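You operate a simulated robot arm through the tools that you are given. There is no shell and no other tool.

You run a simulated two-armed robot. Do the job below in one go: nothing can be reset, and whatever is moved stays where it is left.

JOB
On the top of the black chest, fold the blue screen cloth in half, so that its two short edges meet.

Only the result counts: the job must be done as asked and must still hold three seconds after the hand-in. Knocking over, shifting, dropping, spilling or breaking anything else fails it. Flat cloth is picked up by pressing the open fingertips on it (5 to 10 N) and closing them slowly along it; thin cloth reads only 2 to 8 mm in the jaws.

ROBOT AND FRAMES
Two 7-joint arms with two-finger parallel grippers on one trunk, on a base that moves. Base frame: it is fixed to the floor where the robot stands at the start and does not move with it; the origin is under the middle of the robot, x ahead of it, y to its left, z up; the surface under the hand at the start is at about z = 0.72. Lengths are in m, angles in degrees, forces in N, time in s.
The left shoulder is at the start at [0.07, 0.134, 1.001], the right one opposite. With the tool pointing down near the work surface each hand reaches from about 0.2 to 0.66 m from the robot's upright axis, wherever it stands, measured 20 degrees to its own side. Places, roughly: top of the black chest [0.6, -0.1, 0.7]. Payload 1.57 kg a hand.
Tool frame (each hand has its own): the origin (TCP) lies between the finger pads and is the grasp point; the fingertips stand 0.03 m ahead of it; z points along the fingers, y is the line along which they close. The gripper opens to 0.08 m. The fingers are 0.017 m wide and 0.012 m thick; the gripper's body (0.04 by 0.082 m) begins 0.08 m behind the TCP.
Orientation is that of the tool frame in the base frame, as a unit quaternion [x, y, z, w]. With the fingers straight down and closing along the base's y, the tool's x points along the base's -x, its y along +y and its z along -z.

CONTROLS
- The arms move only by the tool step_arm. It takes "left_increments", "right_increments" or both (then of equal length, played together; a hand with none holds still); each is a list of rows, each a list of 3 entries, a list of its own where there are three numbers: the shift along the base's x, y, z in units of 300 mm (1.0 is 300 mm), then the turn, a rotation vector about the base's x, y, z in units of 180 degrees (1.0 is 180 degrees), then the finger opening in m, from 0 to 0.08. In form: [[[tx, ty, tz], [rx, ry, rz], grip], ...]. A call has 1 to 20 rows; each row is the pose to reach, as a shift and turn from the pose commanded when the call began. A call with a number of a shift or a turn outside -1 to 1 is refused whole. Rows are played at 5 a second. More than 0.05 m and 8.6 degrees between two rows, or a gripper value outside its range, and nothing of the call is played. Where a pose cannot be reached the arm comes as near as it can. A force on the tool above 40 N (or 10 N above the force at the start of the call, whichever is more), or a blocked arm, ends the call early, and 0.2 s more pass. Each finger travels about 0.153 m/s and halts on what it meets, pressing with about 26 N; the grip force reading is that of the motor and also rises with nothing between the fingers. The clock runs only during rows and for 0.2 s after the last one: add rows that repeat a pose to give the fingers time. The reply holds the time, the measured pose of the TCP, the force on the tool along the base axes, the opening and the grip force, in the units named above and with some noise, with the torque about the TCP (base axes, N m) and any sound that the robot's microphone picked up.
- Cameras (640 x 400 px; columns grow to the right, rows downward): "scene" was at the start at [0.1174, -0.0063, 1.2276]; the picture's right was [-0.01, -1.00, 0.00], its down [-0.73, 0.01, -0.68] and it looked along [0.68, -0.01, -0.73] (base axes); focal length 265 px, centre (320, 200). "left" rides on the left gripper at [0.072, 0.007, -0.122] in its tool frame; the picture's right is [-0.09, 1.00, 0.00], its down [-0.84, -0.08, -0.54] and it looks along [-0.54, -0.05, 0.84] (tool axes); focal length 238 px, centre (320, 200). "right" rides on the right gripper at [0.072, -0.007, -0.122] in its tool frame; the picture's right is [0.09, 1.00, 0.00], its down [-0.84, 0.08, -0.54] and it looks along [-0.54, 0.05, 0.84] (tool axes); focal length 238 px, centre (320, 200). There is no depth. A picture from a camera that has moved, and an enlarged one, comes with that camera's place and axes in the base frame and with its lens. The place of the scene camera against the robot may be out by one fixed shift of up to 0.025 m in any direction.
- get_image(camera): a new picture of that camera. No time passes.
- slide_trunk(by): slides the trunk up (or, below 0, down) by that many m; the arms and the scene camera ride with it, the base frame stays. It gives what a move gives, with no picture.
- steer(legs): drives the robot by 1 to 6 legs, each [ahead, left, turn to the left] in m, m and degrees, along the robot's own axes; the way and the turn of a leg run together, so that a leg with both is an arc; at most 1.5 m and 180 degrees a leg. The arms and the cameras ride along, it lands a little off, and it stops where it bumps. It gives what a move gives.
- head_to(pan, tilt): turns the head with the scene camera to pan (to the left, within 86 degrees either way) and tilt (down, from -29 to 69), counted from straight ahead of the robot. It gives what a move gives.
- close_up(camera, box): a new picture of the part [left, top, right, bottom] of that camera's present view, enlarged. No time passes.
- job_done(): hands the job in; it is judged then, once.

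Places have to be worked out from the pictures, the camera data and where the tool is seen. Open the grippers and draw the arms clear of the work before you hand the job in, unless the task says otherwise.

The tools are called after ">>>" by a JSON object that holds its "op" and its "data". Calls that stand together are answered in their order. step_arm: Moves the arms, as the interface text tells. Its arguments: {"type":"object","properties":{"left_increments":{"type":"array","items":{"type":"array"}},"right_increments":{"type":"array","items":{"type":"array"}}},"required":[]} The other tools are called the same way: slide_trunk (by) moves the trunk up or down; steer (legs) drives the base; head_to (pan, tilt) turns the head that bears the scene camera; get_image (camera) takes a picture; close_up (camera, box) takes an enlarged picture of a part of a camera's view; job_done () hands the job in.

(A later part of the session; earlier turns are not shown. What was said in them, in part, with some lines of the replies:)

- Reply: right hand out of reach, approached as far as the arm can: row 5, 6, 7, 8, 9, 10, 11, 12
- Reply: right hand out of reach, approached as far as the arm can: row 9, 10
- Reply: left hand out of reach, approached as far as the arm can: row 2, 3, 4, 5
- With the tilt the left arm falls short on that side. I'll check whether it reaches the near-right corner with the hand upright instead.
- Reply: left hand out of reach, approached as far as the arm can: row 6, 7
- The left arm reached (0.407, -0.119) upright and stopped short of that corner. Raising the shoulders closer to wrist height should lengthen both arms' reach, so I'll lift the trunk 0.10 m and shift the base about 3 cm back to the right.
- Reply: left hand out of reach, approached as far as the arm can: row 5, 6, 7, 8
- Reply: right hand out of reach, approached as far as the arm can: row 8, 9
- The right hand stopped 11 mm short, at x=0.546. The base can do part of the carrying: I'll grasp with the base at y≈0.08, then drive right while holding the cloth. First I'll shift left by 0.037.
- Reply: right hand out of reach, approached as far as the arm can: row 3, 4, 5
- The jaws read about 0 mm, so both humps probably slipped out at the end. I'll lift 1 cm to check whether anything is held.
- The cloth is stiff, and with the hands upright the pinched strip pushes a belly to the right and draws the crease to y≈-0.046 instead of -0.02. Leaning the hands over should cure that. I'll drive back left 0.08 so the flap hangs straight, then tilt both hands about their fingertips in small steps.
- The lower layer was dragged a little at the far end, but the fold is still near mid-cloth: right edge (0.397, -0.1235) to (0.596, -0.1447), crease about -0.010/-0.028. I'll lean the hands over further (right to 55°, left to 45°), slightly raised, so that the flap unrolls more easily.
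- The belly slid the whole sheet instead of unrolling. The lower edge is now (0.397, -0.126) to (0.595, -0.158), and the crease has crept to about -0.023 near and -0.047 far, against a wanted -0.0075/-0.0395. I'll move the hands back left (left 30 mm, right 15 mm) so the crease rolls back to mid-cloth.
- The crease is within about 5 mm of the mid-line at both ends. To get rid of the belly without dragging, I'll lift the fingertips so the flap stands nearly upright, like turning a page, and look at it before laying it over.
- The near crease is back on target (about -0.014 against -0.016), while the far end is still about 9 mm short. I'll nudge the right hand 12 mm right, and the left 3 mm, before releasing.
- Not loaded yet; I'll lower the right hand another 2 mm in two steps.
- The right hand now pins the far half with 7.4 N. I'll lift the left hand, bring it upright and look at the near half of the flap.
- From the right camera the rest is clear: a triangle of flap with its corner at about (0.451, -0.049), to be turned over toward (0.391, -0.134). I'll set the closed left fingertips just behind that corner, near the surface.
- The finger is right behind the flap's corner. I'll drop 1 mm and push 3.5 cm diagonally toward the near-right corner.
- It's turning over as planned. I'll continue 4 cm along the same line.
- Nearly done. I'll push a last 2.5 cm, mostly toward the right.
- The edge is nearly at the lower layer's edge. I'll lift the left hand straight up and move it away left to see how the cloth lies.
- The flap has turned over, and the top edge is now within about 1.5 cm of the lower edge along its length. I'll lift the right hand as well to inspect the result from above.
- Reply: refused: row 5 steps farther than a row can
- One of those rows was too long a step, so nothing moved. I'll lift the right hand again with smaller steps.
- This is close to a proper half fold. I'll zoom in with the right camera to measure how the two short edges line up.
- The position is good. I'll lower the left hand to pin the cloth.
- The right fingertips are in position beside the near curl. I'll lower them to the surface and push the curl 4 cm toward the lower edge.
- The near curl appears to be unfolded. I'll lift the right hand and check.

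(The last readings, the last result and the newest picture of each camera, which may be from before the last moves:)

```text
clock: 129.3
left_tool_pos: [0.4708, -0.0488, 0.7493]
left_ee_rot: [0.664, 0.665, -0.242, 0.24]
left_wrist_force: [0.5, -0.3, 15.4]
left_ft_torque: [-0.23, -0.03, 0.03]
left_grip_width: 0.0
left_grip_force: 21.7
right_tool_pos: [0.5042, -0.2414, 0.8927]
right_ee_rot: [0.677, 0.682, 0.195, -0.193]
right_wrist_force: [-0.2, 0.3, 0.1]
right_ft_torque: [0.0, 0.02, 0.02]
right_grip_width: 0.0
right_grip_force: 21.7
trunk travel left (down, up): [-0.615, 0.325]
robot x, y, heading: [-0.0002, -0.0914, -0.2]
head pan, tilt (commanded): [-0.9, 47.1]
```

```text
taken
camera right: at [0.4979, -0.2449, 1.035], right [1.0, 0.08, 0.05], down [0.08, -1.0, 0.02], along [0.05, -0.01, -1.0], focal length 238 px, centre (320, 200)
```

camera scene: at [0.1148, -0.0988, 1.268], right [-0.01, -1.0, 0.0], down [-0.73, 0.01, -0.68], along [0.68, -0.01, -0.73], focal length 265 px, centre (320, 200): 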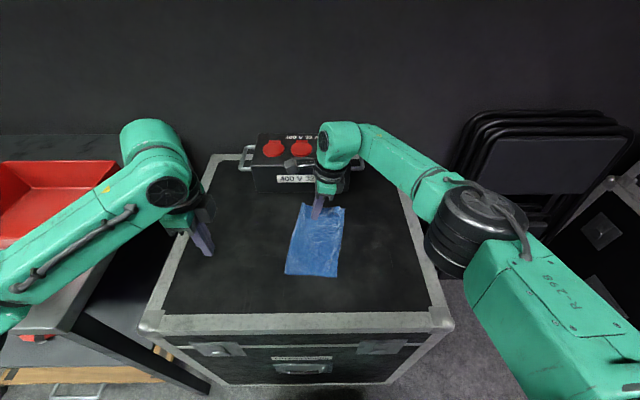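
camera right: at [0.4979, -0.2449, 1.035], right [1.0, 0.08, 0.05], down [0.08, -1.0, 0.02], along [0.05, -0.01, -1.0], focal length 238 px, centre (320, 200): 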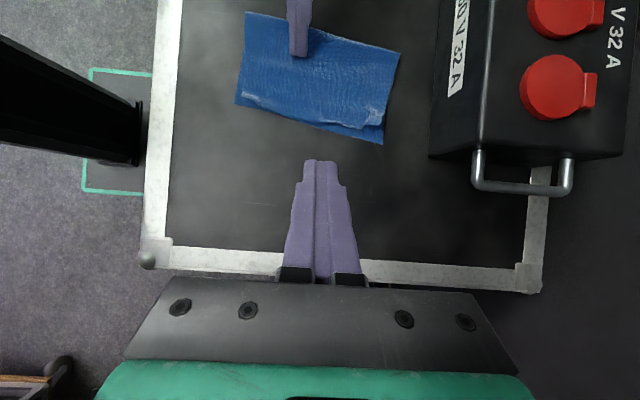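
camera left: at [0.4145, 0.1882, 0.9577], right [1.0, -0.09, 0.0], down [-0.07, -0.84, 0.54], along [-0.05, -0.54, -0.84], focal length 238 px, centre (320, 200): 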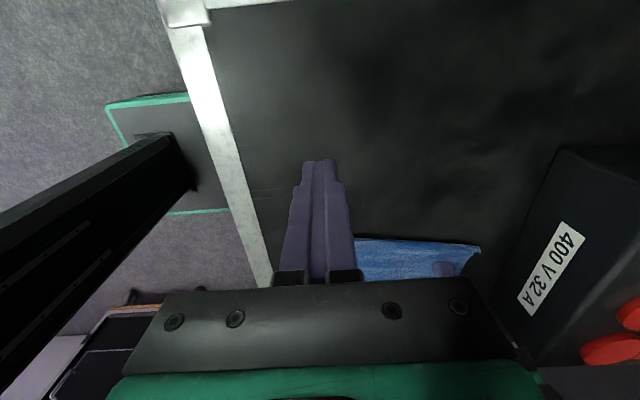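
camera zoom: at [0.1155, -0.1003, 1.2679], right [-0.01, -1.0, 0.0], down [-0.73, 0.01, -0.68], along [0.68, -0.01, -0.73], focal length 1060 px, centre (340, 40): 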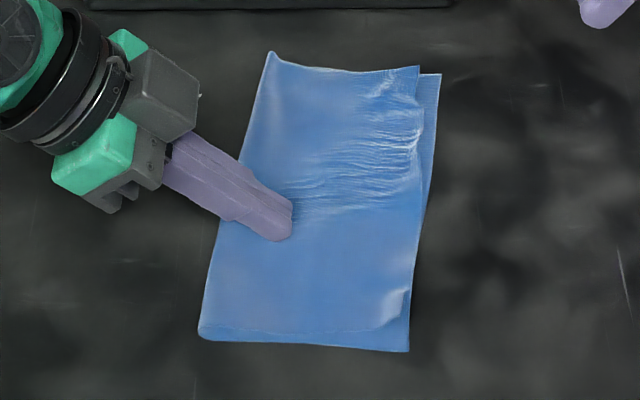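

The near corner now lies out almost to the lower edge. I'll take a closer look at the edge alignment.

>>> {"op": "close_up", "data": {"camera": "right", "box": [220, 0, 420, 150]}}

>>> {"op": "close_up", "data": {"camera": "right", "box": [225, 65, 315, 135]}}

>>> {"op": "close_up", "data": {"camera": "right", "box": [315, 85, 405, 155]}}

```text
2.67 times, centred on (320, 75) of right
camera zoom: at [0.4979, -0.2449, 1.035], right [1.0, 0.08, 0.05], down [0.08, -1.0, 0.02], along [0.05, -0.01, -1.0], focal length 636 px, centre (320, 533)
```

zoom: 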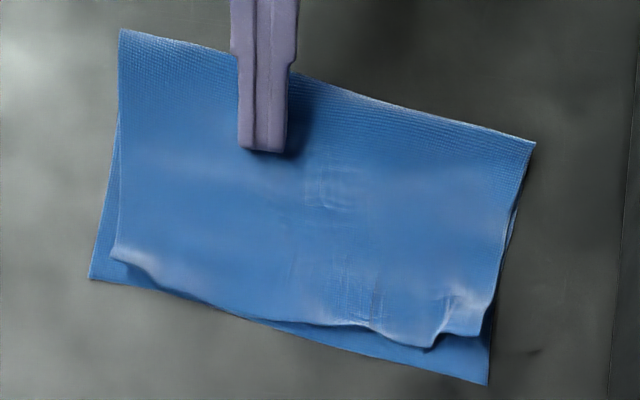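

```text
5.71 times, centred on (270, 100) of right
camera zoom: at [0.4979, -0.2449, 1.035], right [1.0, 0.08, 0.05], down [0.08, -1.0, 0.02], along [0.05, -0.01, -1.0], focal length 1362 px, centre (606, 771)
```

zoom: 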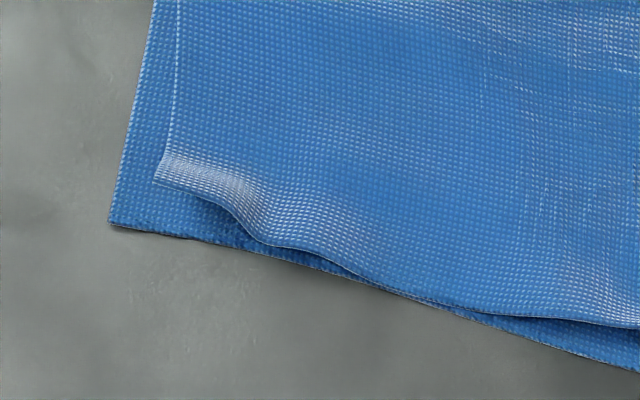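

```text
5.71 times, centred on (360, 120) of right
camera zoom: at [0.4979, -0.2449, 1.035], right [1.0, 0.08, 0.05], down [0.08, -1.0, 0.02], along [0.05, -0.01, -1.0], focal length 1362 px, centre (91, 657)
```

zoom: 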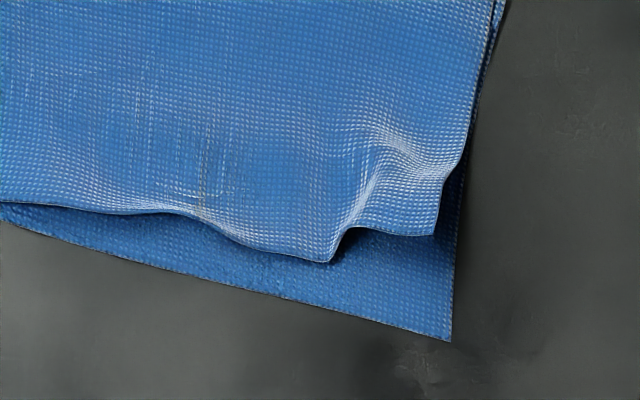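

Along most of the edge the layers now coincide. The near top corner is about 1.4 cm in and slightly raised, and the far top corner about 2.3 cm short with a pleat. With the left hand still pinning, I'll set the right fingertips on the far top corner to draw it out.

>>> {"op": "step_arm", "data": {"right_increments": [[[0.07, 0.1, -0.03], [-0.02, 0, 0], 0.0], [[0.14, 0.2, -0.08], [-0.04, 0, 0], 0.0], [[0.219, 0.3, -0.16], [-0.067, 0, 0], 0.0], [[0.219, 0.35, -0.26], [-0.067, 0, 0], 0.0], [[0.219, 0.35, -0.38], [-0.067, 0, 0], 0.0], [[0.219, 0.35, -0.44], [-0.067, 0, 0], 0.0], [[0.219, 0.35, -0.45], [-0.067, 0, 0], 0.0]]}}

>>> {"op": "close_up", "data": {"camera": "right", "box": [200, 60, 440, 260]}}

```text
clock: 130.9
left_tool_pos: [0.4704, -0.0482, 0.7488]
left_ee_rot: [0.664, 0.665, -0.242, 0.241]
left_wrist_force: [0.1, -0.7, 15.2]
left_ft_torque: [-0.19, -0.01, -0.01]
left_grip_width: 0.0
left_grip_force: 22.0
right_tool_pos: [0.5707, -0.1347, 0.7558]
right_ee_rot: [0.695, 0.699, 0.122, -0.121]
right_wrist_force: [-0.1, 1.1, -1.3]
right_ft_torque: [-0.02, -0.01, 0.0]
right_grip_width: 0.0
right_grip_force: 21.2
trunk travel left (down, up): [-0.615, 0.325]
robot x, y, heading: [-0.0016, -0.0915, -0.1]
head pan, tilt (commanded): [-0.9, 47.1]
```

```text
2.00 times, centred on (320, 160) of right
camera zoom: at [0.5637, -0.1101, 0.8964], right [1.0, 0.09, 0.03], down [0.08, -0.97, 0.23], along [0.05, -0.22, -0.97], focal length 477 px, centre (320, 280)
```

zoom: 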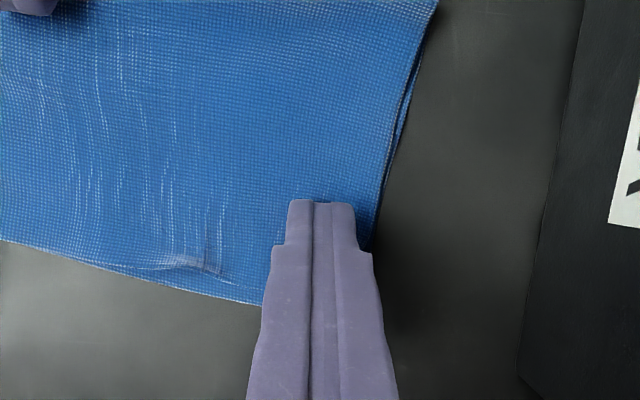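

I'll lower in 1 mm steps to a light contact of 2–3 N.

>>> {"op": "step_arm", "data": {"right_increments": [[[0, 0, -0.0033], [0, 0, 0], 0.0], [[0, 0, -0.0067], [0, 0, 0], 0.0], [[0, 0, -0.01], [0, 0, 0], 0.0], [[0, 0, -0.01], [0, 0, 0], 0.0]]}}

>>> {"op": "step_arm", "data": {"right_increments": [[[0, 0, -0.0033], [0, 0, 0], 0.0], [[0, 0, -0.0033], [0, 0, 0], 0.0]]}}

```text
clock: 131.9
left_tool_pos: [0.4707, -0.0471, 0.7489]
left_ee_rot: [0.663, 0.666, -0.243, 0.241]
left_wrist_force: [-0.9, 0.7, 14.2]
left_ft_torque: [-0.19, 0.04, 0.01]
left_grip_width: 0.0
left_grip_force: 21.5
right_tool_pos: [0.5708, -0.1367, 0.754]
right_ee_rot: [0.695, 0.698, 0.122, -0.12]
right_wrist_force: [-0.1, 0.1, 0.3]
right_ft_torque: [0.05, 0.03, 0.02]
right_grip_width: 0.0
right_grip_force: 21.1
trunk travel left (down, up): [-0.615, 0.325]
robot x, y, heading: [0.0003, -0.0939, 0.2]
head pan, tilt (commanded): [-0.9, 47.1]
```

```text
clock: 132.5
left_tool_pos: [0.4717, -0.0492, 0.7497]
left_ee_rot: [0.664, 0.665, -0.242, 0.241]
left_wrist_force: [0.4, 0.2, 14.2]
left_ft_torque: [-0.19, -0.05, 0.0]
left_grip_width: 0.0001
left_grip_force: 21.4
right_tool_pos: [0.571, -0.1352, 0.7519]
right_ee_rot: [0.695, 0.699, 0.122, -0.12]
right_wrist_force: [1.0, -0.5, 0.6]
right_ft_torque: [-0.01, -0.02, 0.02]
right_grip_width: 0.0002
right_grip_force: 21.2
trunk travel left (down, up): [-0.615, 0.325]
robot x, y, heading: [0.0019, -0.0969, 0.1]
head pan, tilt (commanded): [-0.9, 47.1]
```

>>> {"op": "step_arm", "data": {"right_increments": [[[0, 0, -0.0027], [0, 0, 0], 0.0], [[0, 0, -0.0027], [0, 0, 0], 0.0]]}}

```text
clock: 133.1
left_tool_pos: [0.4707, -0.0493, 0.7494]
left_ee_rot: [0.664, 0.665, -0.242, 0.241]
left_wrist_force: [0.1, -0.3, 13.0]
left_ft_torque: [-0.16, -0.04, 0.0]
left_grip_width: 0.0003
left_grip_force: 21.6
right_tool_pos: [0.5714, -0.136, 0.7516]
right_ee_rot: [0.695, 0.698, 0.122, -0.121]
right_wrist_force: [-0.2, -0.5, 1.7]
right_ft_torque: [0.02, -0.02, -0.01]
right_grip_width: 0.0
right_grip_force: 21.0
trunk travel left (down, up): [-0.615, 0.325]
robot x, y, heading: [-0.0004, -0.0938, 0.1]
head pan, tilt (commanded): [-0.9, 47.1]
```

Contact is about 1.7 N. I'll drag 1 cm outward and check whether the top corner follows without the lower layer moving.

>>> {"op": "step_arm", "data": {"right_increments": [[[0.002, -0.011, 0], [0, 0, 0], 0.0], [[0.004, -0.022, 0], [0, 0, 0], 0.0], [[0.006, -0.033, 0], [0, 0, 0], 0.0]]}}

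>>> {"op": "close_up", "data": {"camera": "right", "box": [200, 60, 440, 260]}}

>>> {"op": "close_up", "data": {"camera": "scene", "box": [265, 190, 365, 290]}}

```text
clock: 133.9
left_tool_pos: [0.4714, -0.0486, 0.7503]
left_ee_rot: [0.663, 0.665, -0.243, 0.242]
left_wrist_force: [0.9, -1.2, 11.8]
left_ft_torque: [-0.22, -0.01, 0.04]
left_grip_width: 0.0
left_grip_force: 21.1
right_tool_pos: [0.5725, -0.1457, 0.7521]
right_ee_rot: [0.694, 0.699, 0.122, -0.121]
right_wrist_force: [-0.7, 1.0, 1.6]
right_ft_torque: [0.04, -0.01, 0.02]
right_grip_width: 0.0001
right_grip_force: 21.4
trunk travel left (down, up): [-0.615, 0.325]
robot x, y, heading: [0.0016, -0.0947, -0.1]
head pan, tilt (commanded): [-0.9, 47.1]
```

```text
2.00 times, centred on (320, 160) of right
camera zoom: at [0.5662, -0.1201, 0.8924], right [1.0, 0.09, 0.03], down [0.08, -0.97, 0.23], along [0.05, -0.22, -0.97], focal length 477 px, centre (320, 280)
```

zoom: 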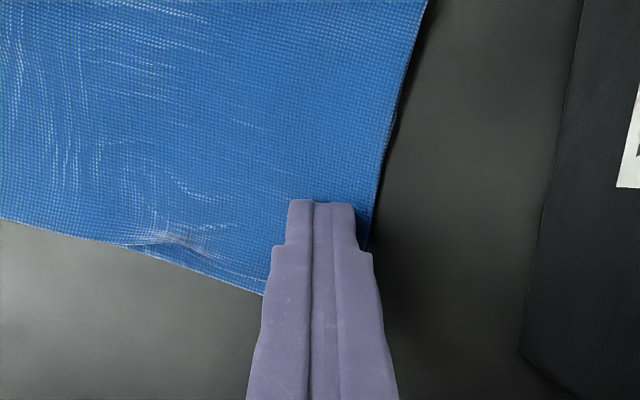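

```text
4.00 times, centred on (315, 240) of scene
camera zoom: at [0.1153, -0.0999, 1.2679], right [-0.01, -1.0, 0.0], down [-0.73, 0.01, -0.68], along [0.68, -0.01, -0.73], focal length 1060 px, centre (340, 40)
```

zoom: 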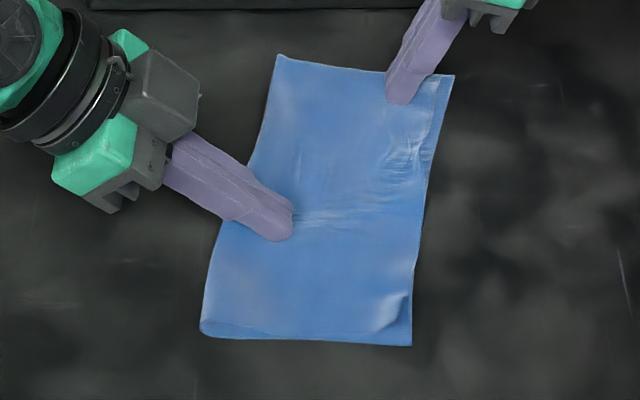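

Both layers moved together at the far end. I'll lift the right hand and see how they now lie relative to each other.

>>> {"op": "step_arm", "data": {"right_increments": [[[0, 0, 0.04], [0, 0, 0], 0.0], [[0, 0, 0.12], [0, 0, 0], 0.0], [[-0.04, -0.04, 0.22], [0.0, 0, 0], 0.0], [[-0.08, -0.14, 0.32], [0.02, 0, 0], 0.0], [[-0.12, -0.24, 0.4], [0.04, 0, 0], 0.0], [[-0.17, -0.33, 0.44], [0.067, 0, 0], 0.0]]}}

>>> {"op": "close_up", "data": {"camera": "right", "box": [220, 0, 420, 150]}}

>>> {"op": "close_up", "data": {"camera": "right", "box": [315, 85, 405, 155]}}

>>> {"op": "close_up", "data": {"camera": "right", "box": [225, 65, 315, 135]}}

```text
clock: 135.3
left_tool_pos: [0.471, -0.0482, 0.7493]
left_ee_rot: [0.664, 0.665, -0.243, 0.241]
left_wrist_force: [-0.1, 0.2, 13.8]
left_ft_torque: [-0.14, -0.05, 0.01]
left_grip_width: 0.0003
left_grip_force: 21.4
right_tool_pos: [0.5205, -0.245, 0.8845]
right_ee_rot: [0.678, 0.682, 0.195, -0.194]
right_wrist_force: [0.7, -0.3, -0.3]
right_ft_torque: [0.01, -0.02, 0.01]
right_grip_width: 0.0
right_grip_force: 21.4
trunk travel left (down, up): [-0.615, 0.325]
robot x, y, heading: [-0.0005, -0.0908, 0.1]
head pan, tilt (commanded): [-0.9, 47.1]
```

```text
2.67 times, centred on (320, 75) of right
camera zoom: at [0.5136, -0.2497, 1.0267], right [1.0, 0.08, 0.05], down [0.08, -1.0, 0.02], along [0.05, -0.01, -1.0], focal length 636 px, centre (320, 533)
```

zoom: 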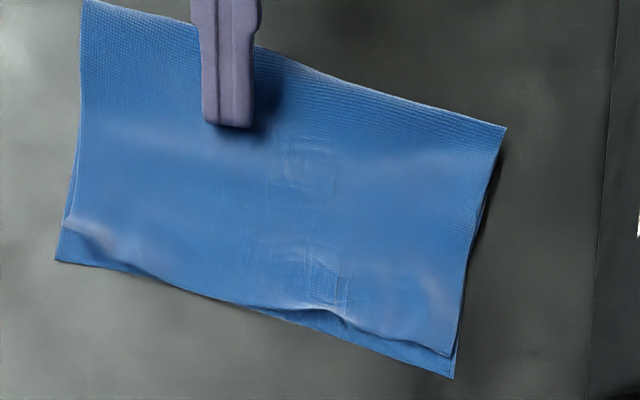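

```text
5.71 times, centred on (360, 120) of right
camera zoom: at [0.5136, -0.2497, 1.0267], right [1.0, 0.08, 0.05], down [0.08, -1.0, 0.02], along [0.05, -0.01, -1.0], focal length 1362 px, centre (91, 657)
```

zoom: 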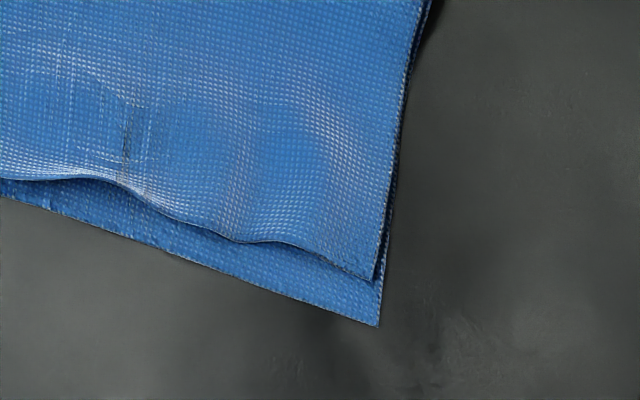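

```text
5.71 times, centred on (270, 100) of right
camera zoom: at [0.5136, -0.2497, 1.0267], right [1.0, 0.08, 0.05], down [0.08, -1.0, 0.02], along [0.05, -0.01, -1.0], focal length 1362 px, centre (606, 771)
```

zoom: 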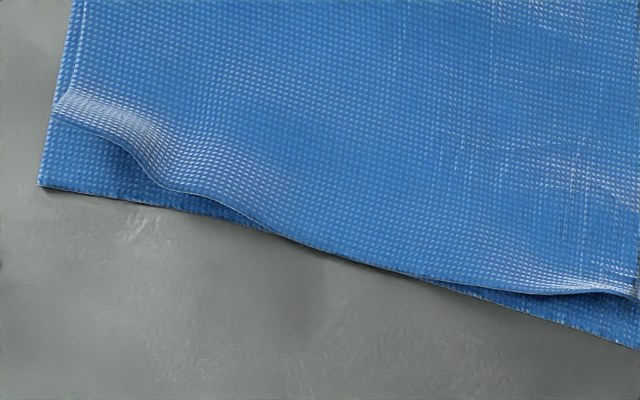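

Drawing it out has smoothed the far pleat: the far corners are now only about 1 cm apart. The near corner is still raised and about 1.9 cm short, so I'll do the same there with a light contact just inside it.

>>> {"op": "step_arm", "data": {"right_increments": [[[-0.1, 0.08, 0.0], [-0.02, 0, 0], 0.0], [[-0.2, 0.16, 0.0], [-0.04, 0, 0], 0.0], [[-0.3, 0.24, -0.03], [-0.067, 0, 0], 0.0], [[-0.348, 0.35, -0.09], [-0.067, 0, 0], 0.0], [[-0.348, 0.429, -0.17], [-0.067, 0, 0], 0.0], [[-0.348, 0.429, -0.28], [-0.067, 0, 0], 0.0], [[-0.348, 0.429, -0.38], [-0.067, 0, 0], 0.0], [[-0.348, 0.429, -0.42], [-0.067, 0, 0], 0.0], [[-0.348, 0.429, -0.43], [-0.067, 0, 0], 0.0]]}}

>>> {"op": "close_up", "data": {"camera": "right", "box": [200, 60, 440, 260]}}

```text
clock: 137.3
left_tool_pos: [0.4705, -0.0488, 0.7505]
left_ee_rot: [0.664, 0.665, -0.243, 0.242]
left_wrist_force: [0.5, 0.7, 13.6]
left_ft_torque: [-0.18, 0.03, 0.0]
left_grip_width: 0.0001
left_grip_force: 20.7
right_tool_pos: [0.4187, -0.1156, 0.7552]
right_ee_rot: [0.694, 0.699, 0.121, -0.121]
right_wrist_force: [0.3, -0.3, 0.0]
right_ft_torque: [0.02, -0.03, 0.02]
right_grip_width: 0.0
right_grip_force: 21.1
trunk travel left (down, up): [-0.615, 0.325]
robot x, y, heading: [0.0008, -0.0907, -0.0]
head pan, tilt (commanded): [-0.9, 47.1]
```

```text
2.00 times, centred on (320, 160) of right
camera zoom: at [0.4115, -0.0899, 0.8948], right [1.0, 0.09, 0.03], down [0.08, -0.97, 0.23], along [0.05, -0.22, -0.97], focal length 477 px, centre (320, 280)
```

zoom: 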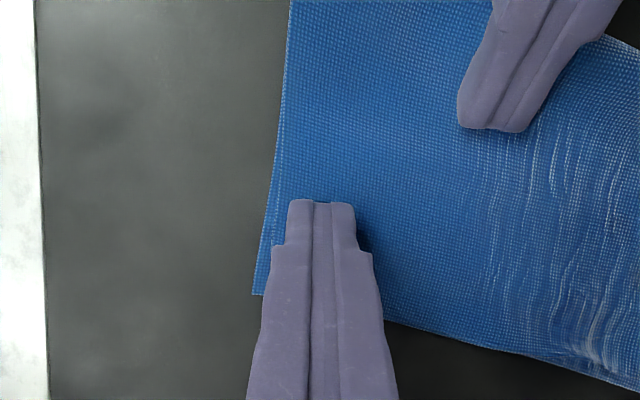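

I'll lower in small steps to a light contact.

>>> {"op": "step_arm", "data": {"right_increments": [[[0, 0, -0.0033], [0, 0, 0], 0.0], [[0, 0, -0.0067], [0, 0, 0], 0.0], [[0, 0, -0.01], [0, 0, 0], 0.0], [[0, 0, -0.01], [0, 0, 0], 0.0]]}}

>>> {"op": "step_arm", "data": {"right_increments": [[[0, 0, -0.002], [0, 0, 0], 0.0], [[0, 0, -0.002], [0, 0, 0], 0.0]]}}

```text
clock: 138.3
left_tool_pos: [0.4715, -0.0478, 0.7495]
left_ee_rot: [0.664, 0.665, -0.242, 0.241]
left_wrist_force: [-0.3, 0.6, 11.2]
left_ft_torque: [-0.14, -0.02, 0.0]
left_grip_width: 0.0001
left_grip_force: 21.3
right_tool_pos: [0.417, -0.1152, 0.7523]
right_ee_rot: [0.696, 0.698, 0.123, -0.12]
right_wrist_force: [0.3, 0.0, 6.6]
right_ft_torque: [0.01, -0.02, 0.0]
right_grip_width: 0.0
right_grip_force: 21.6
trunk travel left (down, up): [-0.615, 0.325]
robot x, y, heading: [0.0031, -0.0954, 0.3]
head pan, tilt (commanded): [-0.9, 47.1]
```

```text
clock: 138.9
left_tool_pos: [0.4723, -0.0475, 0.7494]
left_ee_rot: [0.664, 0.665, -0.244, 0.241]
left_wrist_force: [2.5, -0.9, 11.1]
left_ft_torque: [-0.12, -0.06, 0.01]
left_grip_width: 0.0
left_grip_force: 21.4
right_tool_pos: [0.4159, -0.1157, 0.7533]
right_ee_rot: [0.695, 0.698, 0.124, -0.12]
right_wrist_force: [1.6, -0.3, 11.3]
right_ft_torque: [-0.04, -0.08, -0.03]
right_grip_width: 0.0
right_grip_force: 21.0
trunk travel left (down, up): [-0.615, 0.325]
robot x, y, heading: [0.0013, -0.0919, 0.1]
head pan, tilt (commanded): [-0.9, 47.1]
```

That's too firm at 11 N, so I'll ease back about 0.9 mm.

>>> {"op": "step_arm", "data": {"right_increments": [[[0, 0, 0.003], [0, 0, 0], 0.0], [[0, 0, 0.003], [0, 0, 0], 0.0]]}}

```text
clock: 139.5
left_tool_pos: [0.4707, -0.0489, 0.7482]
left_ee_rot: [0.664, 0.665, -0.242, 0.241]
left_wrist_force: [0.3, 0.2, 11.4]
left_ft_torque: [-0.14, -0.05, 0.01]
left_grip_width: 0.0001
left_grip_force: 22.0
right_tool_pos: [0.416, -0.1162, 0.7524]
right_ee_rot: [0.695, 0.698, 0.123, -0.12]
right_wrist_force: [0.0, 0.8, 6.4]
right_ft_torque: [0.05, -0.04, 0.0]
right_grip_width: 0.0
right_grip_force: 20.8
trunk travel left (down, up): [-0.615, 0.325]
robot x, y, heading: [0.0027, -0.093, -0.2]
head pan, tilt (commanded): [-0.9, 47.1]
```

>>> {"op": "step_arm", "data": {"right_increments": [[[0, 0, 0.0018], [0, 0, 0], 0.0], [[0, 0, 0.0018], [0, 0, 0], 0.0]]}}

```text
clock: 140.1
left_tool_pos: [0.4708, -0.0479, 0.7483]
left_ee_rot: [0.664, 0.665, -0.243, 0.24]
left_wrist_force: [-0.2, 1.1, 13.6]
left_ft_torque: [-0.21, -0.02, 0.02]
left_grip_width: 0.0
left_grip_force: 21.2
right_tool_pos: [0.4181, -0.1172, 0.7529]
right_ee_rot: [0.695, 0.698, 0.121, -0.12]
right_wrist_force: [-0.6, 0.5, 1.6]
right_ft_torque: [0.02, -0.01, 0.0]
right_grip_width: 0.0
right_grip_force: 21.4
trunk travel left (down, up): [-0.615, 0.325]
robot x, y, heading: [-0.0022, -0.0914, 0.1]
head pan, tilt (commanded): [-0.9, 47.1]
```

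Contact is now 1.6 N. I'll drag the near corner about 1.4 cm outward.

>>> {"op": "step_arm", "data": {"right_increments": [[[-0.005, -0.012, 0], [0, 0, 0], 0.0], [[-0.01, -0.023, 0], [0, 0, 0], 0.0], [[-0.015, -0.034, 0], [0, 0, 0], 0.0], [[-0.02, -0.045, 0], [0, 0, 0], 0.0]]}}

>>> {"op": "close_up", "data": {"camera": "scene", "box": [265, 190, 365, 290]}}

>>> {"op": "step_arm", "data": {"right_increments": [[[0, 0, 0.04], [0, 0, 0], 0.0], [[0, 0, 0.12], [0, 0, 0], 0.0], [[0.06, -0.03, 0.22], [0.0, 0, 0], 0.0], [[0.13, -0.12, 0.3], [0.02, 0, 0], 0.0], [[0.2, -0.22, 0.36], [0.04, 0, 0], 0.0], [[0.28, -0.31, 0.42], [0.067, 0, 0], 0.0], [[0.35, -0.38, 0.44], [0.067, 0, 0], 0.0]]}}

>>> {"op": "get_image", "data": {"camera": "right"}}

>>> {"op": "close_up", "data": {"camera": "right", "box": [210, 0, 410, 150]}}

```text
clock: 141.1
left_tool_pos: [0.471, -0.0489, 0.7498]
left_ee_rot: [0.664, 0.665, -0.243, 0.242]
left_wrist_force: [-1.0, 0.9, 13.4]
left_ft_torque: [-0.2, 0.0, 0.01]
left_grip_width: 0.0
left_grip_force: 21.4
right_tool_pos: [0.4123, -0.1294, 0.7531]
right_ee_rot: [0.695, 0.698, 0.123, -0.12]
right_wrist_force: [0.0, 0.5, 0.8]
right_ft_torque: [-0.01, 0.02, -0.04]
right_grip_width: 0.0003
right_grip_force: 21.3
trunk travel left (down, up): [-0.615, 0.325]
robot x, y, heading: [0.001, -0.094, -0.1]
head pan, tilt (commanded): [-0.9, 47.1]
```

```text
4.00 times, centred on (315, 240) of scene
camera zoom: at [0.1154, -0.1, 1.2679], right [-0.01, -1.0, 0.0], down [-0.73, 0.01, -0.68], along [0.68, -0.01, -0.73], focal length 1060 px, centre (340, 40)
```

zoom: 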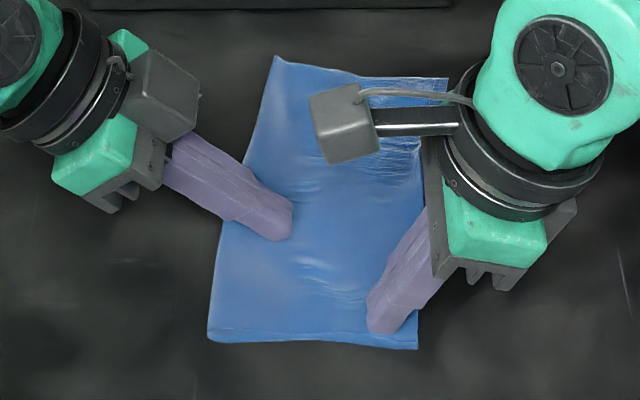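

```text
clock: 142.7
left_tool_pos: [0.4714, -0.048, 0.7499]
left_ee_rot: [0.663, 0.666, -0.242, 0.242]
left_wrist_force: [-0.1, -1.0, 13.7]
left_ft_torque: [-0.17, 0.02, 0.0]
left_grip_width: 0.0001
left_grip_force: 21.5
right_tool_pos: [0.5153, -0.2439, 0.8847]
right_ee_rot: [0.677, 0.683, 0.195, -0.193]
right_wrist_force: [0.8, -1.2, -0.1]
right_ft_torque: [0.0, 0.02, 0.02]
right_grip_width: 0.0
right_grip_force: 20.8
trunk travel left (down, up): [-0.615, 0.325]
robot x, y, heading: [0.0026, -0.0956, 0.1]
head pan, tilt (commanded): [-0.9, 47.1]
```

```text
taken
camera right: at [0.508, -0.2481, 1.0286], right [1.0, 0.08, 0.05], down [0.08, -1.0, 0.02], along [0.05, -0.01, -1.0], focal length 238 px, centre (320, 200)
```

right: 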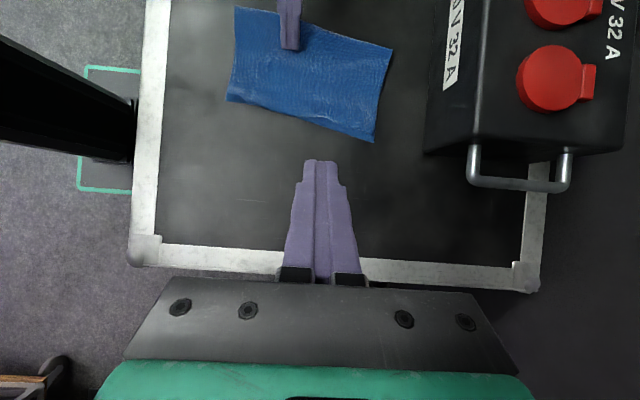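

```text
2.67 times, centred on (310, 75) of right
camera zoom: at [0.508, -0.2481, 1.0286], right [1.0, 0.08, 0.05], down [0.08, -1.0, 0.02], along [0.05, -0.01, -1.0], focal length 636 px, centre (347, 533)
```

zoom: 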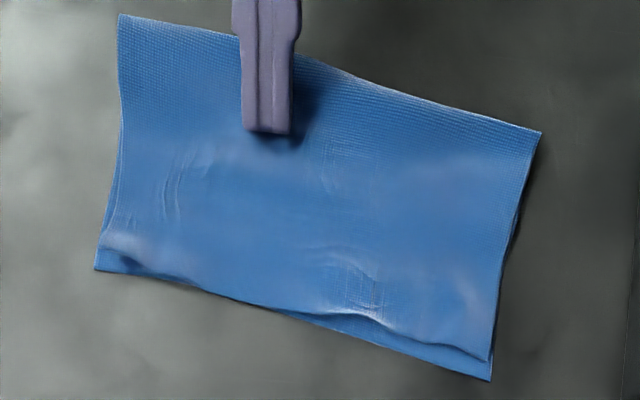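

It looks very well aligned now. I'll zoom in on both corners once more.

>>> {"op": "close_up", "data": {"camera": "right", "box": [215, 60, 305, 130]}}

>>> {"op": "close_up", "data": {"camera": "right", "box": [310, 85, 400, 155]}}

>>> {"op": "close_up", "data": {"camera": "scene", "box": [265, 190, 365, 290]}}

```text
5.71 times, centred on (260, 95) of right
camera zoom: at [0.508, -0.2481, 1.0286], right [1.0, 0.08, 0.05], down [0.08, -1.0, 0.02], along [0.05, -0.01, -1.0], focal length 1362 px, centre (663, 800)
```

zoom: 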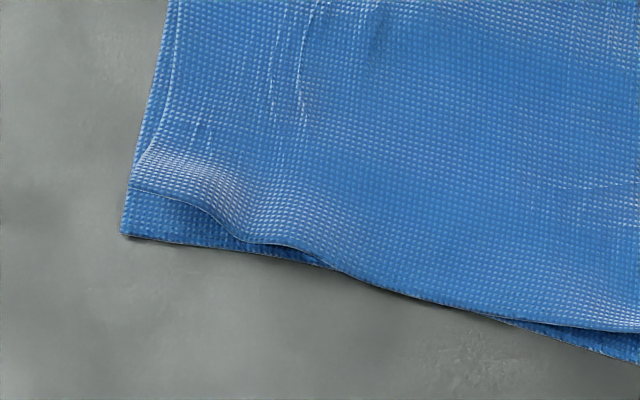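

```text
5.71 times, centred on (355, 120) of right
camera zoom: at [0.508, -0.2481, 1.0286], right [1.0, 0.08, 0.05], down [0.08, -1.0, 0.02], along [0.05, -0.01, -1.0], focal length 1362 px, centre (120, 657)
```

zoom: 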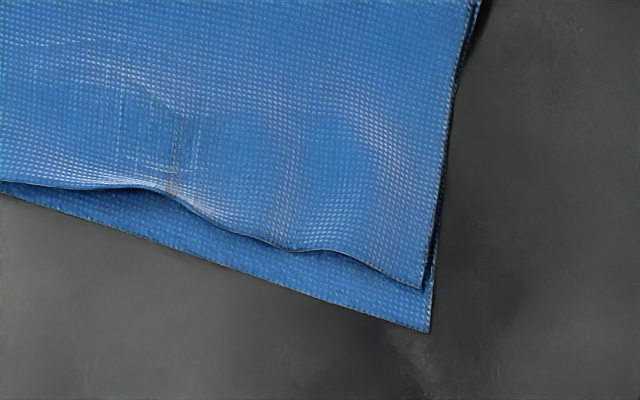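

```text
4.00 times, centred on (315, 240) of scene
camera zoom: at [0.1155, -0.0999, 1.2679], right [-0.01, -1.0, 0.0], down [-0.73, 0.01, -0.68], along [0.68, -0.01, -0.73], focal length 1060 px, centre (340, 40)
```

zoom: 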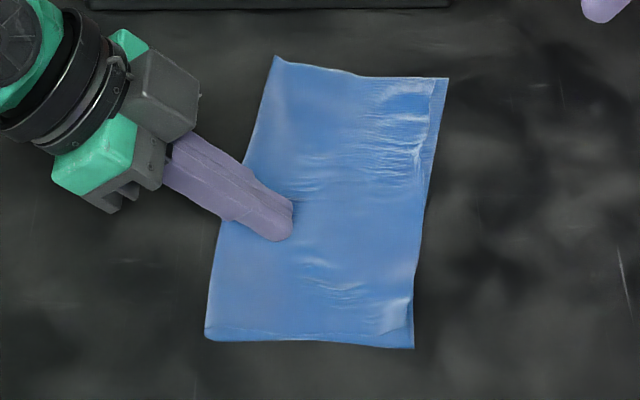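

Near corners are 1.1 cm apart, far corners 0.95 cm, and the middle is within about half a centimetre. The near corner still has a small wave, so I'll give it one more light outward wipe, then check.

>>> {"op": "step_arm", "data": {"right_increments": [[[-0.1, 0.07, 0.0], [-0.02, 0, 0], 0.0], [[-0.2, 0.14, 0.0], [-0.04, 0, 0], 0.0], [[-0.3, 0.21, -0.03], [-0.067, 0, 0], 0.0], [[-0.358, 0.32, -0.09], [-0.067, 0, 0], 0.0], [[-0.358, 0.392, -0.17], [-0.067, 0, 0], 0.0], [[-0.358, 0.392, -0.28], [-0.067, 0, 0], 0.0], [[-0.358, 0.392, -0.38], [-0.067, 0, 0], 0.0], [[-0.358, 0.392, -0.425], [-0.067, 0, 0], 0.0], [[-0.358, 0.392, -0.432], [-0.067, 0, 0], 0.0]]}}

>>> {"op": "step_arm", "data": {"right_increments": [[[0, 0, -0.002], [0, 0, 0], 0.0], [[0, 0, -0.004], [0, 0, 0], 0.0], [[0, 0, -0.006], [0, 0, 0], 0.0], [[0, 0, -0.006], [0, 0, 0], 0.0]]}}

```text
clock: 144.7
left_tool_pos: [0.4714, -0.0482, 0.7489]
left_ee_rot: [0.664, 0.666, -0.242, 0.241]
left_wrist_force: [0.8, 0.1, 13.9]
left_ft_torque: [-0.2, -0.01, 0.0]
left_grip_width: 0.0
left_grip_force: 21.2
right_tool_pos: [0.4097, -0.1264, 0.7551]
right_ee_rot: [0.695, 0.698, 0.122, -0.121]
right_wrist_force: [0.1, 0.4, 0.5]
right_ft_torque: [-0.01, 0.02, 0.01]
right_grip_width: 0.0
right_grip_force: 21.6
trunk travel left (down, up): [-0.615, 0.325]
robot x, y, heading: [-0.0012, -0.095, 0.3]
head pan, tilt (commanded): [-0.9, 47.1]
```

```text
clock: 145.7
left_tool_pos: [0.4707, -0.0469, 0.7485]
left_ee_rot: [0.664, 0.665, -0.242, 0.241]
left_wrist_force: [-0.6, 0.1, 14.6]
left_ft_torque: [-0.17, 0.03, 0.0]
left_grip_width: 0.0001
left_grip_force: 21.1
right_tool_pos: [0.4081, -0.1271, 0.7535]
right_ee_rot: [0.695, 0.698, 0.122, -0.121]
right_wrist_force: [0.5, 0.1, 0.0]
right_ft_torque: [0.01, -0.01, 0.02]
right_grip_width: 0.0
right_grip_force: 21.2
trunk travel left (down, up): [-0.615, 0.325]
robot x, y, heading: [-0.0003, -0.0967, 0.1]
head pan, tilt (commanded): [-0.9, 47.1]
```

I'm hovering right at the surface, touching only the raised wave. I'll wipe 1.3 cm outward at this height.

>>> {"op": "step_arm", "data": {"right_increments": [[[-0.002, -0.011, -0.001], [0, 0, 0], 0.0], [[-0.005, -0.022, -0.001], [0, 0, 0], 0.0], [[-0.007, -0.033, -0.001], [0, 0, 0], 0.0], [[-0.01, -0.043, -0.001], [0, 0, 0], 0.0]]}}

>>> {"op": "step_arm", "data": {"right_increments": [[[0, 0, 0.04], [0, 0, 0], 0.0], [[0, 0, 0.12], [0, 0, 0], 0.0], [[0.06, -0.03, 0.22], [0.0, 0, 0], 0.0], [[0.13, -0.12, 0.3], [0.02, 0, 0], 0.0], [[0.2, -0.2, 0.36], [0.04, 0, 0], 0.0], [[0.28, -0.28, 0.42], [0.067, 0, 0], 0.0], [[0.35, -0.34, 0.44], [0.067, 0, 0], 0.0]]}}

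>>> {"op": "close_up", "data": {"camera": "right", "box": [210, 0, 410, 150]}}

>>> {"op": "close_up", "data": {"camera": "right", "box": [215, 60, 305, 130]}}

>>> {"op": "close_up", "data": {"camera": "right", "box": [310, 85, 400, 155]}}

```text
clock: 146.7
left_tool_pos: [0.4713, -0.0485, 0.7501]
left_ee_rot: [0.664, 0.665, -0.243, 0.241]
left_wrist_force: [-0.3, -0.6, 13.6]
left_ft_torque: [-0.17, -0.01, -0.01]
left_grip_width: 0.0
left_grip_force: 21.2
right_tool_pos: [0.4063, -0.1399, 0.7521]
right_ee_rot: [0.694, 0.699, 0.122, -0.121]
right_wrist_force: [-0.6, -0.4, 0.1]
right_ft_torque: [0.0, -0.03, 0.02]
right_grip_width: 0.0
right_grip_force: 20.8
trunk travel left (down, up): [-0.615, 0.325]
robot x, y, heading: [0.0011, -0.0931, 0.2]
head pan, tilt (commanded): [-0.9, 47.1]
```

```text
clock: 148.3
left_tool_pos: [0.4716, -0.0485, 0.7498]
left_ee_rot: [0.664, 0.665, -0.242, 0.242]
left_wrist_force: [-0.6, -1.0, 13.4]
left_ft_torque: [-0.2, -0.02, -0.01]
left_grip_width: 0.0
left_grip_force: 21.0
right_tool_pos: [0.5113, -0.2405, 0.8851]
right_ee_rot: [0.678, 0.682, 0.196, -0.193]
right_wrist_force: [0.7, 0.4, 0.9]
right_ft_torque: [0.0, -0.02, 0.0]
right_grip_width: 0.0
right_grip_force: 21.4
trunk travel left (down, up): [-0.615, 0.325]
robot x, y, heading: [-0.0011, -0.0926, 0.1]
head pan, tilt (commanded): [-0.9, 47.1]
```

```text
2.67 times, centred on (310, 75) of right
camera zoom: at [0.5048, -0.2448, 1.0273], right [1.0, 0.08, 0.05], down [0.08, -1.0, 0.02], along [0.05, -0.01, -1.0], focal length 636 px, centre (347, 533)
```

zoom: 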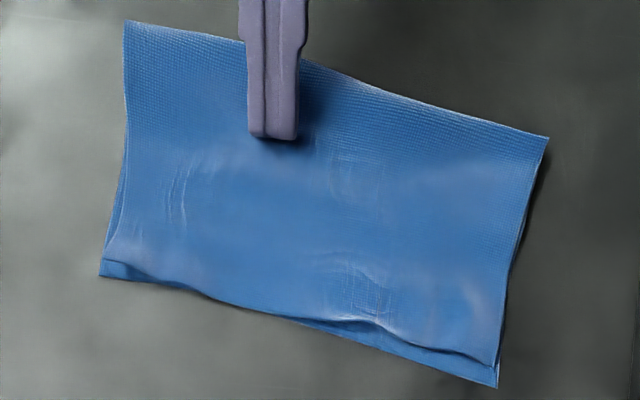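

```text
5.71 times, centred on (260, 95) of right
camera zoom: at [0.5048, -0.2448, 1.0273], right [1.0, 0.08, 0.05], down [0.08, -1.0, 0.02], along [0.05, -0.01, -1.0], focal length 1362 px, centre (663, 800)
```

zoom: 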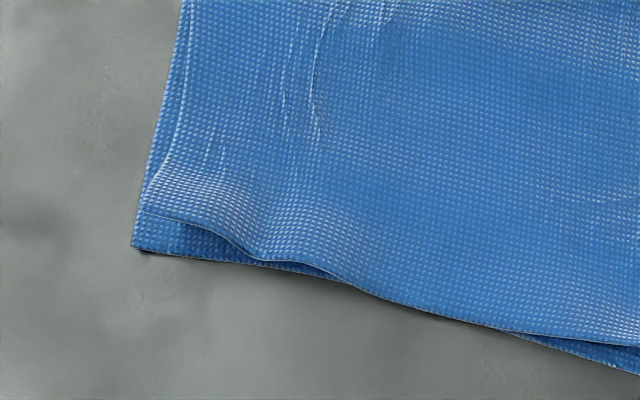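

```text
5.71 times, centred on (355, 120) of right
camera zoom: at [0.5048, -0.2448, 1.0273], right [1.0, 0.08, 0.05], down [0.08, -1.0, 0.02], along [0.05, -0.01, -1.0], focal length 1362 px, centre (120, 657)
```

zoom: 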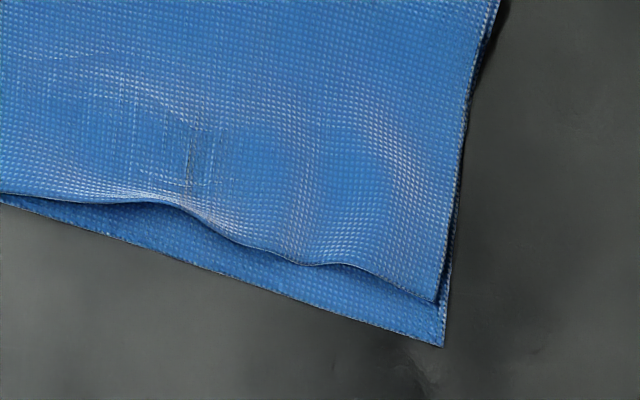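

The near corner is within 0.9 cm and the far corner within 1.0 cm. I'll give the far corner one similar light wipe and then finish.

>>> {"op": "step_arm", "data": {"right_increments": [[[0.07, 0.1, -0.03], [-0.02, 0, 0], 0.0], [[0.14, 0.2, -0.08], [-0.04, 0, 0], 0.0], [[0.206, 0.28, -0.16], [-0.067, 0, 0], 0.0], [[0.206, 0.314, -0.26], [-0.067, 0, 0], 0.0], [[0.206, 0.314, -0.37], [-0.067, 0, 0], 0.0], [[0.206, 0.314, -0.43], [-0.067, 0, 0], 0.0], [[0.206, 0.314, -0.4417], [-0.067, 0, 0], 0.0], [[0.206, 0.314, -0.4417], [-0.067, 0, 0], 0.0]]}}

>>> {"op": "step_arm", "data": {"right_increments": [[[0.002, -0.011, -0.001], [0, 0, 0], 0.0], [[0.004, -0.022, -0.002], [0, 0, 0], 0.0], [[0.006, -0.033, -0.002], [0, 0, 0], 0.0], [[0.008, -0.044, -0.002], [0, 0, 0], 0.0]]}}

>>> {"op": "step_arm", "data": {"right_increments": [[[0, 0, 0.04], [0, 0, 0], 0.0], [[0, 0, 0.12], [0, 0, 0], 0.0], [[-0.04, -0.04, 0.22], [0.0, 0, 0], 0.0], [[-0.08, -0.12, 0.32], [0.02, 0, 0], 0.0], [[-0.12, -0.2, 0.4], [0.04, 0, 0], 0.0], [[-0.19, -0.27, 0.44], [0.067, 0, 0], 0.0]]}}

>>> {"op": "close_up", "data": {"camera": "right", "box": [210, 0, 410, 150]}}

>>> {"op": "close_up", "data": {"camera": "right", "box": [310, 85, 400, 155]}}

```text
clock: 150.1
left_tool_pos: [0.4716, -0.0482, 0.7494]
left_ee_rot: [0.664, 0.665, -0.243, 0.241]
left_wrist_force: [-0.8, -0.1, 13.3]
left_ft_torque: [-0.17, 0.02, -0.01]
left_grip_width: 0.0
left_grip_force: 20.2
right_tool_pos: [0.5732, -0.1466, 0.7529]
right_ee_rot: [0.695, 0.698, 0.123, -0.121]
right_wrist_force: [0.4, 0.0, 0.4]
right_ft_torque: [0.02, 0.0, -0.01]
right_grip_width: 0.0001
right_grip_force: 21.1
trunk travel left (down, up): [-0.615, 0.325]
robot x, y, heading: [0.003, -0.0966, -0.1]
head pan, tilt (commanded): [-0.9, 47.1]
```

```text
clock: 151.1
left_tool_pos: [0.473, -0.0487, 0.7506]
left_ee_rot: [0.664, 0.665, -0.243, 0.242]
left_wrist_force: [-0.8, -0.5, 13.2]
left_ft_torque: [-0.2, -0.02, -0.01]
left_grip_width: 0.0
left_grip_force: 21.7
right_tool_pos: [0.5758, -0.1584, 0.7526]
right_ee_rot: [0.695, 0.698, 0.122, -0.121]
right_wrist_force: [-0.7, 0.2, 0.8]
right_ft_torque: [0.01, 0.03, 0.0]
right_grip_width: 0.0002
right_grip_force: 21.3
trunk travel left (down, up): [-0.615, 0.325]
robot x, y, heading: [-0.001, -0.0907, 0.2]
head pan, tilt (commanded): [-0.9, 47.1]
```

```text
clock: 152.5
left_tool_pos: [0.4719, -0.0488, 0.7504]
left_ee_rot: [0.664, 0.665, -0.242, 0.241]
left_wrist_force: [0.2, 0.6, 14.2]
left_ft_torque: [-0.15, 0.02, -0.02]
left_grip_width: 0.0
left_grip_force: 21.3
right_tool_pos: [0.5198, -0.2423, 0.8842]
right_ee_rot: [0.678, 0.682, 0.195, -0.193]
right_wrist_force: [-0.1, 0.0, -0.1]
right_ft_torque: [0.02, -0.03, -0.02]
right_grip_width: 0.0001
right_grip_force: 21.5
trunk travel left (down, up): [-0.615, 0.325]
robot x, y, heading: [-0.0011, -0.094, 0.1]
head pan, tilt (commanded): [-0.9, 47.1]
```

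```text
2.67 times, centred on (310, 75) of right
camera zoom: at [0.5123, -0.2463, 1.0259], right [1.0, 0.08, 0.05], down [0.08, -1.0, 0.02], along [0.05, -0.01, -1.0], focal length 636 px, centre (347, 533)
```

zoom: 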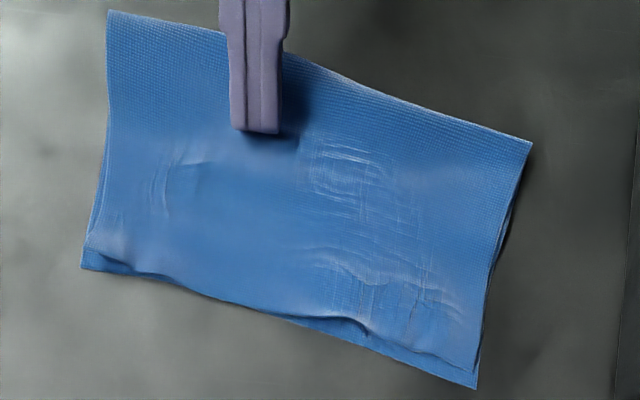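

```text
5.71 times, centred on (355, 120) of right
camera zoom: at [0.5123, -0.2463, 1.0259], right [1.0, 0.08, 0.05], down [0.08, -1.0, 0.02], along [0.05, -0.01, -1.0], focal length 1362 px, centre (120, 657)
```

zoom: 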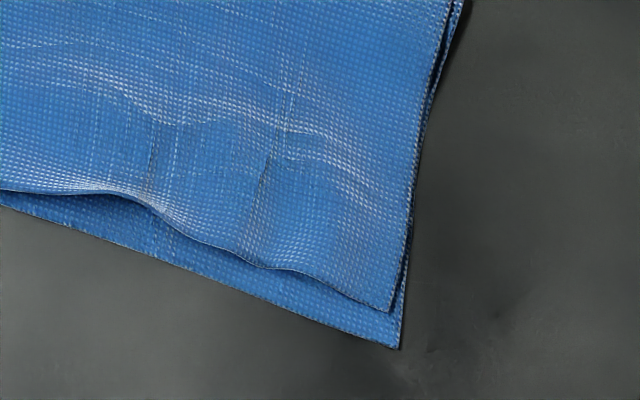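

The far corners are now about 0.8 cm apart and the rest is closer, which is a good half fold. I'll lift the left hand off and draw both arms clear.

>>> {"op": "step_arm", "data": {"left_increments": [[[0, 0.0, 0.03], [0, 0, 0], 0.0], [[0, 0.01, 0.08], [0, 0, 0], 0.0], [[0, 0.05, 0.15], [0, 0, 0], 0.0], [[0, 0.15, 0.22], [0, 0, 0], 0.02], [[-0.05, 0.28, 0.28], [0.03, 0, 0], 0.04], [[-0.1, 0.42, 0.32], [0.07, 0, 0], 0.06], [[-0.15, 0.56, 0.34], [0.11, 0, 0], 0.08], [[-0.2, 0.68, 0.36], [0.15, 0, 0], 0.08], [[-0.25, 0.78, 0.38], [0.18, 0, 0], 0.08]], "right_increments": [[[0, 0.0, 0.0], [0, 0, 0], 0.0], [[0, 0.0, 0.0], [0, 0, 0], 0.0], [[0, 0.0, 0.0], [0, 0, 0], 0.0], [[0, -0.05, 0.03], [0, 0, 0], 0.02], [[-0.05, -0.12, 0.06], [0.0, 0, 0], 0.04], [[-0.1, -0.2, 0.1], [0.0, 0, 0], 0.06], [[-0.15, -0.28, 0.1], [0.0, 0, 0], 0.08], [[-0.2, -0.34, 0.1], [0.0, 0, 0], 0.08], [[-0.2, -0.34, 0.1], [0.0, 0, 0], 0.08]]}}

>>> {"op": "get_image", "data": {"camera": "scene"}}

>>> {"op": "close_up", "data": {"camera": "scene", "box": [265, 190, 365, 290]}}

>>> {"op": "get_image", "data": {"camera": "right"}}

```text
clock: 154.5
left_tool_pos: [0.3963, 0.186, 0.8624]
left_ee_rot: [0.705, 0.707, -0.048, 0.046]
left_wrist_force: [0.0, -0.3, -0.3]
left_ft_torque: [0.0, -0.03, 0.01]
left_grip_width: 0.0804
left_grip_force: 0.0
right_tool_pos: [0.4586, -0.3425, 0.9128]
right_ee_rot: [0.678, 0.681, 0.194, -0.194]
right_wrist_force: [-0.4, -0.2, 0.4]
right_ft_torque: [-0.02, 0.03, -0.01]
right_grip_width: 0.0799
right_grip_force: 0.0
trunk travel left (down, up): [-0.615, 0.325]
robot x, y, heading: [-0.0009, -0.0952, 0.1]
head pan, tilt (commanded): [-0.9, 47.1]
```

```text
taken
camera scene: at [0.1171, -0.0991, 1.2677], right [-0.01, -1.0, 0.0], down [-0.73, 0.01, -0.68], along [0.68, -0.01, -0.73], focal length 265 px, centre (320, 200)
```

scene: 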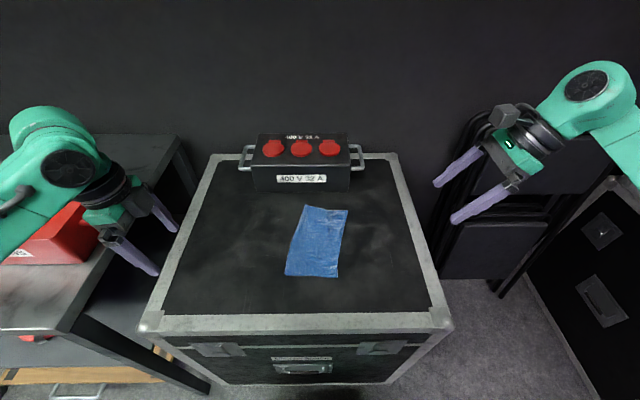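

```text
4.00 times, centred on (315, 240) of scene
camera zoom: at [0.1171, -0.0991, 1.2677], right [-0.01, -1.0, 0.0], down [-0.73, 0.01, -0.68], along [0.68, -0.01, -0.73], focal length 1060 px, centre (340, 40)
```

zoom: 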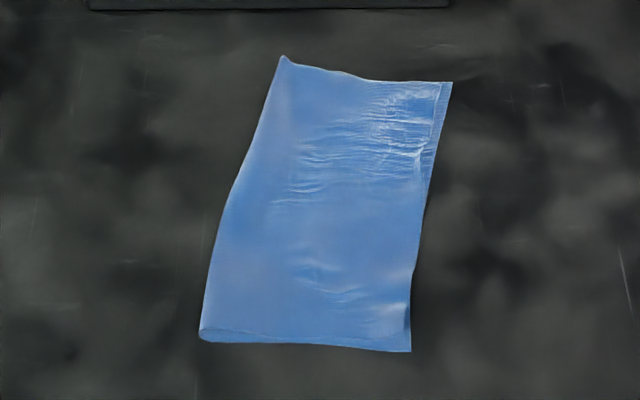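

```text
taken
camera right: at [0.453, -0.3464, 1.0557], right [1.0, 0.08, 0.05], down [0.08, -1.0, 0.02], along [0.05, -0.02, -1.0], focal length 238 px, centre (320, 200)
```

right: 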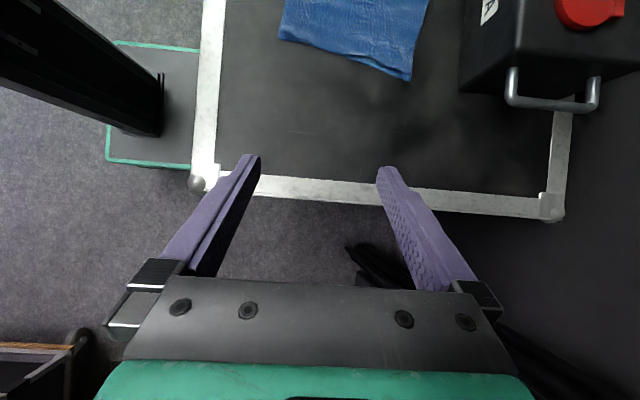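

The arms are clear and the fold holds. I'll take one last close look at the edges before handing in.

>>> {"op": "close_up", "data": {"camera": "right", "box": [270, 0, 440, 90]}}

>>> {"op": "step_arm", "data": {"right_increments": [[[0, 0, 0], [0, 0, 0], 0.08], [[0, 0, 0], [0, 0, 0], 0.08], [[0, 0, 0], [0, 0, 0], 0.08], [[0, 0, 0], [0, 0, 0], 0.08], [[0, 0, 0], [0, 0, 0], 0.08], [[0, 0, 0], [0, 0, 0], 0.08], [[0, 0, 0], [0, 0, 0], 0.08], [[0, 0, 0], [0, 0, 0], 0.08], [[0, 0, 0], [0, 0, 0], 0.08], [[0, 0, 0], [0, 0, 0], 0.08]]}}

>>> {"op": "close_up", "data": {"camera": "scene", "box": [265, 190, 365, 290]}}

```text
3.76 times, centred on (355, 45) of right
camera zoom: at [0.453, -0.3464, 1.0557], right [1.0, 0.08, 0.05], down [0.08, -1.0, 0.02], along [0.05, -0.02, -1.0], focal length 897 px, centre (188, 784)
```

zoom: 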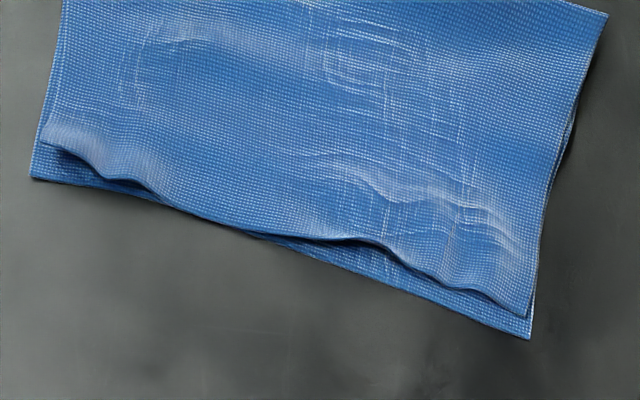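

```text
clock: 156.7
left_tool_pos: [0.3975, 0.1863, 0.862]
left_ee_rot: [0.704, 0.707, -0.048, 0.045]
left_wrist_force: [0.5, 0.9, -0.3]
left_ft_torque: [-0.01, 0.02, -0.02]
left_grip_width: 0.0799
left_grip_force: 0.1
right_tool_pos: [0.4607, -0.3429, 0.9132]
right_ee_rot: [0.678, 0.682, 0.194, -0.193]
right_wrist_force: [-0.1, -0.7, -0.6]
right_ft_torque: [0.0, 0.03, 0.0]
right_grip_width: 0.0799
right_grip_force: 0.1
trunk travel left (down, up): [-0.615, 0.325]
robot x, y, heading: [0.0026, -0.0947, -0.1]
head pan, tilt (commanded): [-0.9, 47.1]
```

```text
4.00 times, centred on (315, 240) of scene
camera zoom: at [0.1176, -0.0998, 1.2676], right [-0.01, -1.0, 0.0], down [-0.73, 0.01, -0.68], along [0.68, -0.01, -0.73], focal length 1060 px, centre (340, 40)
```

zoom: 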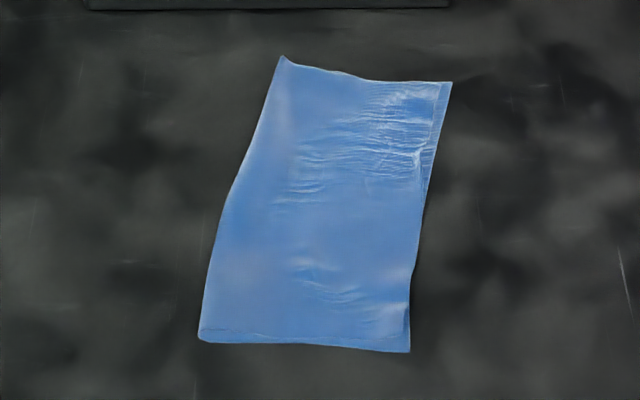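

The cloth stays folded and still with both hands open and clear. The short edges coincide over most of their length, with the corners within about 1–1.5 cm. I'm handing the job in.

>>> {"op": "job_done", "data": {}}

```text
The job is handed in.
```

The blue screen cloth is folded in half on top of the black chest, with its two short edges brought together, and I handed the job in.

The edges meet to within about half a centimetre along most of their length. They are not exact at the corners: the near corner is about 1.5 cm short and slightly raised, and the far corner is about 0.8 cm short. The fold sits at the middle of the cloth, but the folded cloth ended up turned about 10° on the chest, and the top layer has some light wrinkles.

The fold was still holding two seconds after I let go. Both grippers are open and the arms are clear of the work. I saw no sign that anything else was touched or moved.
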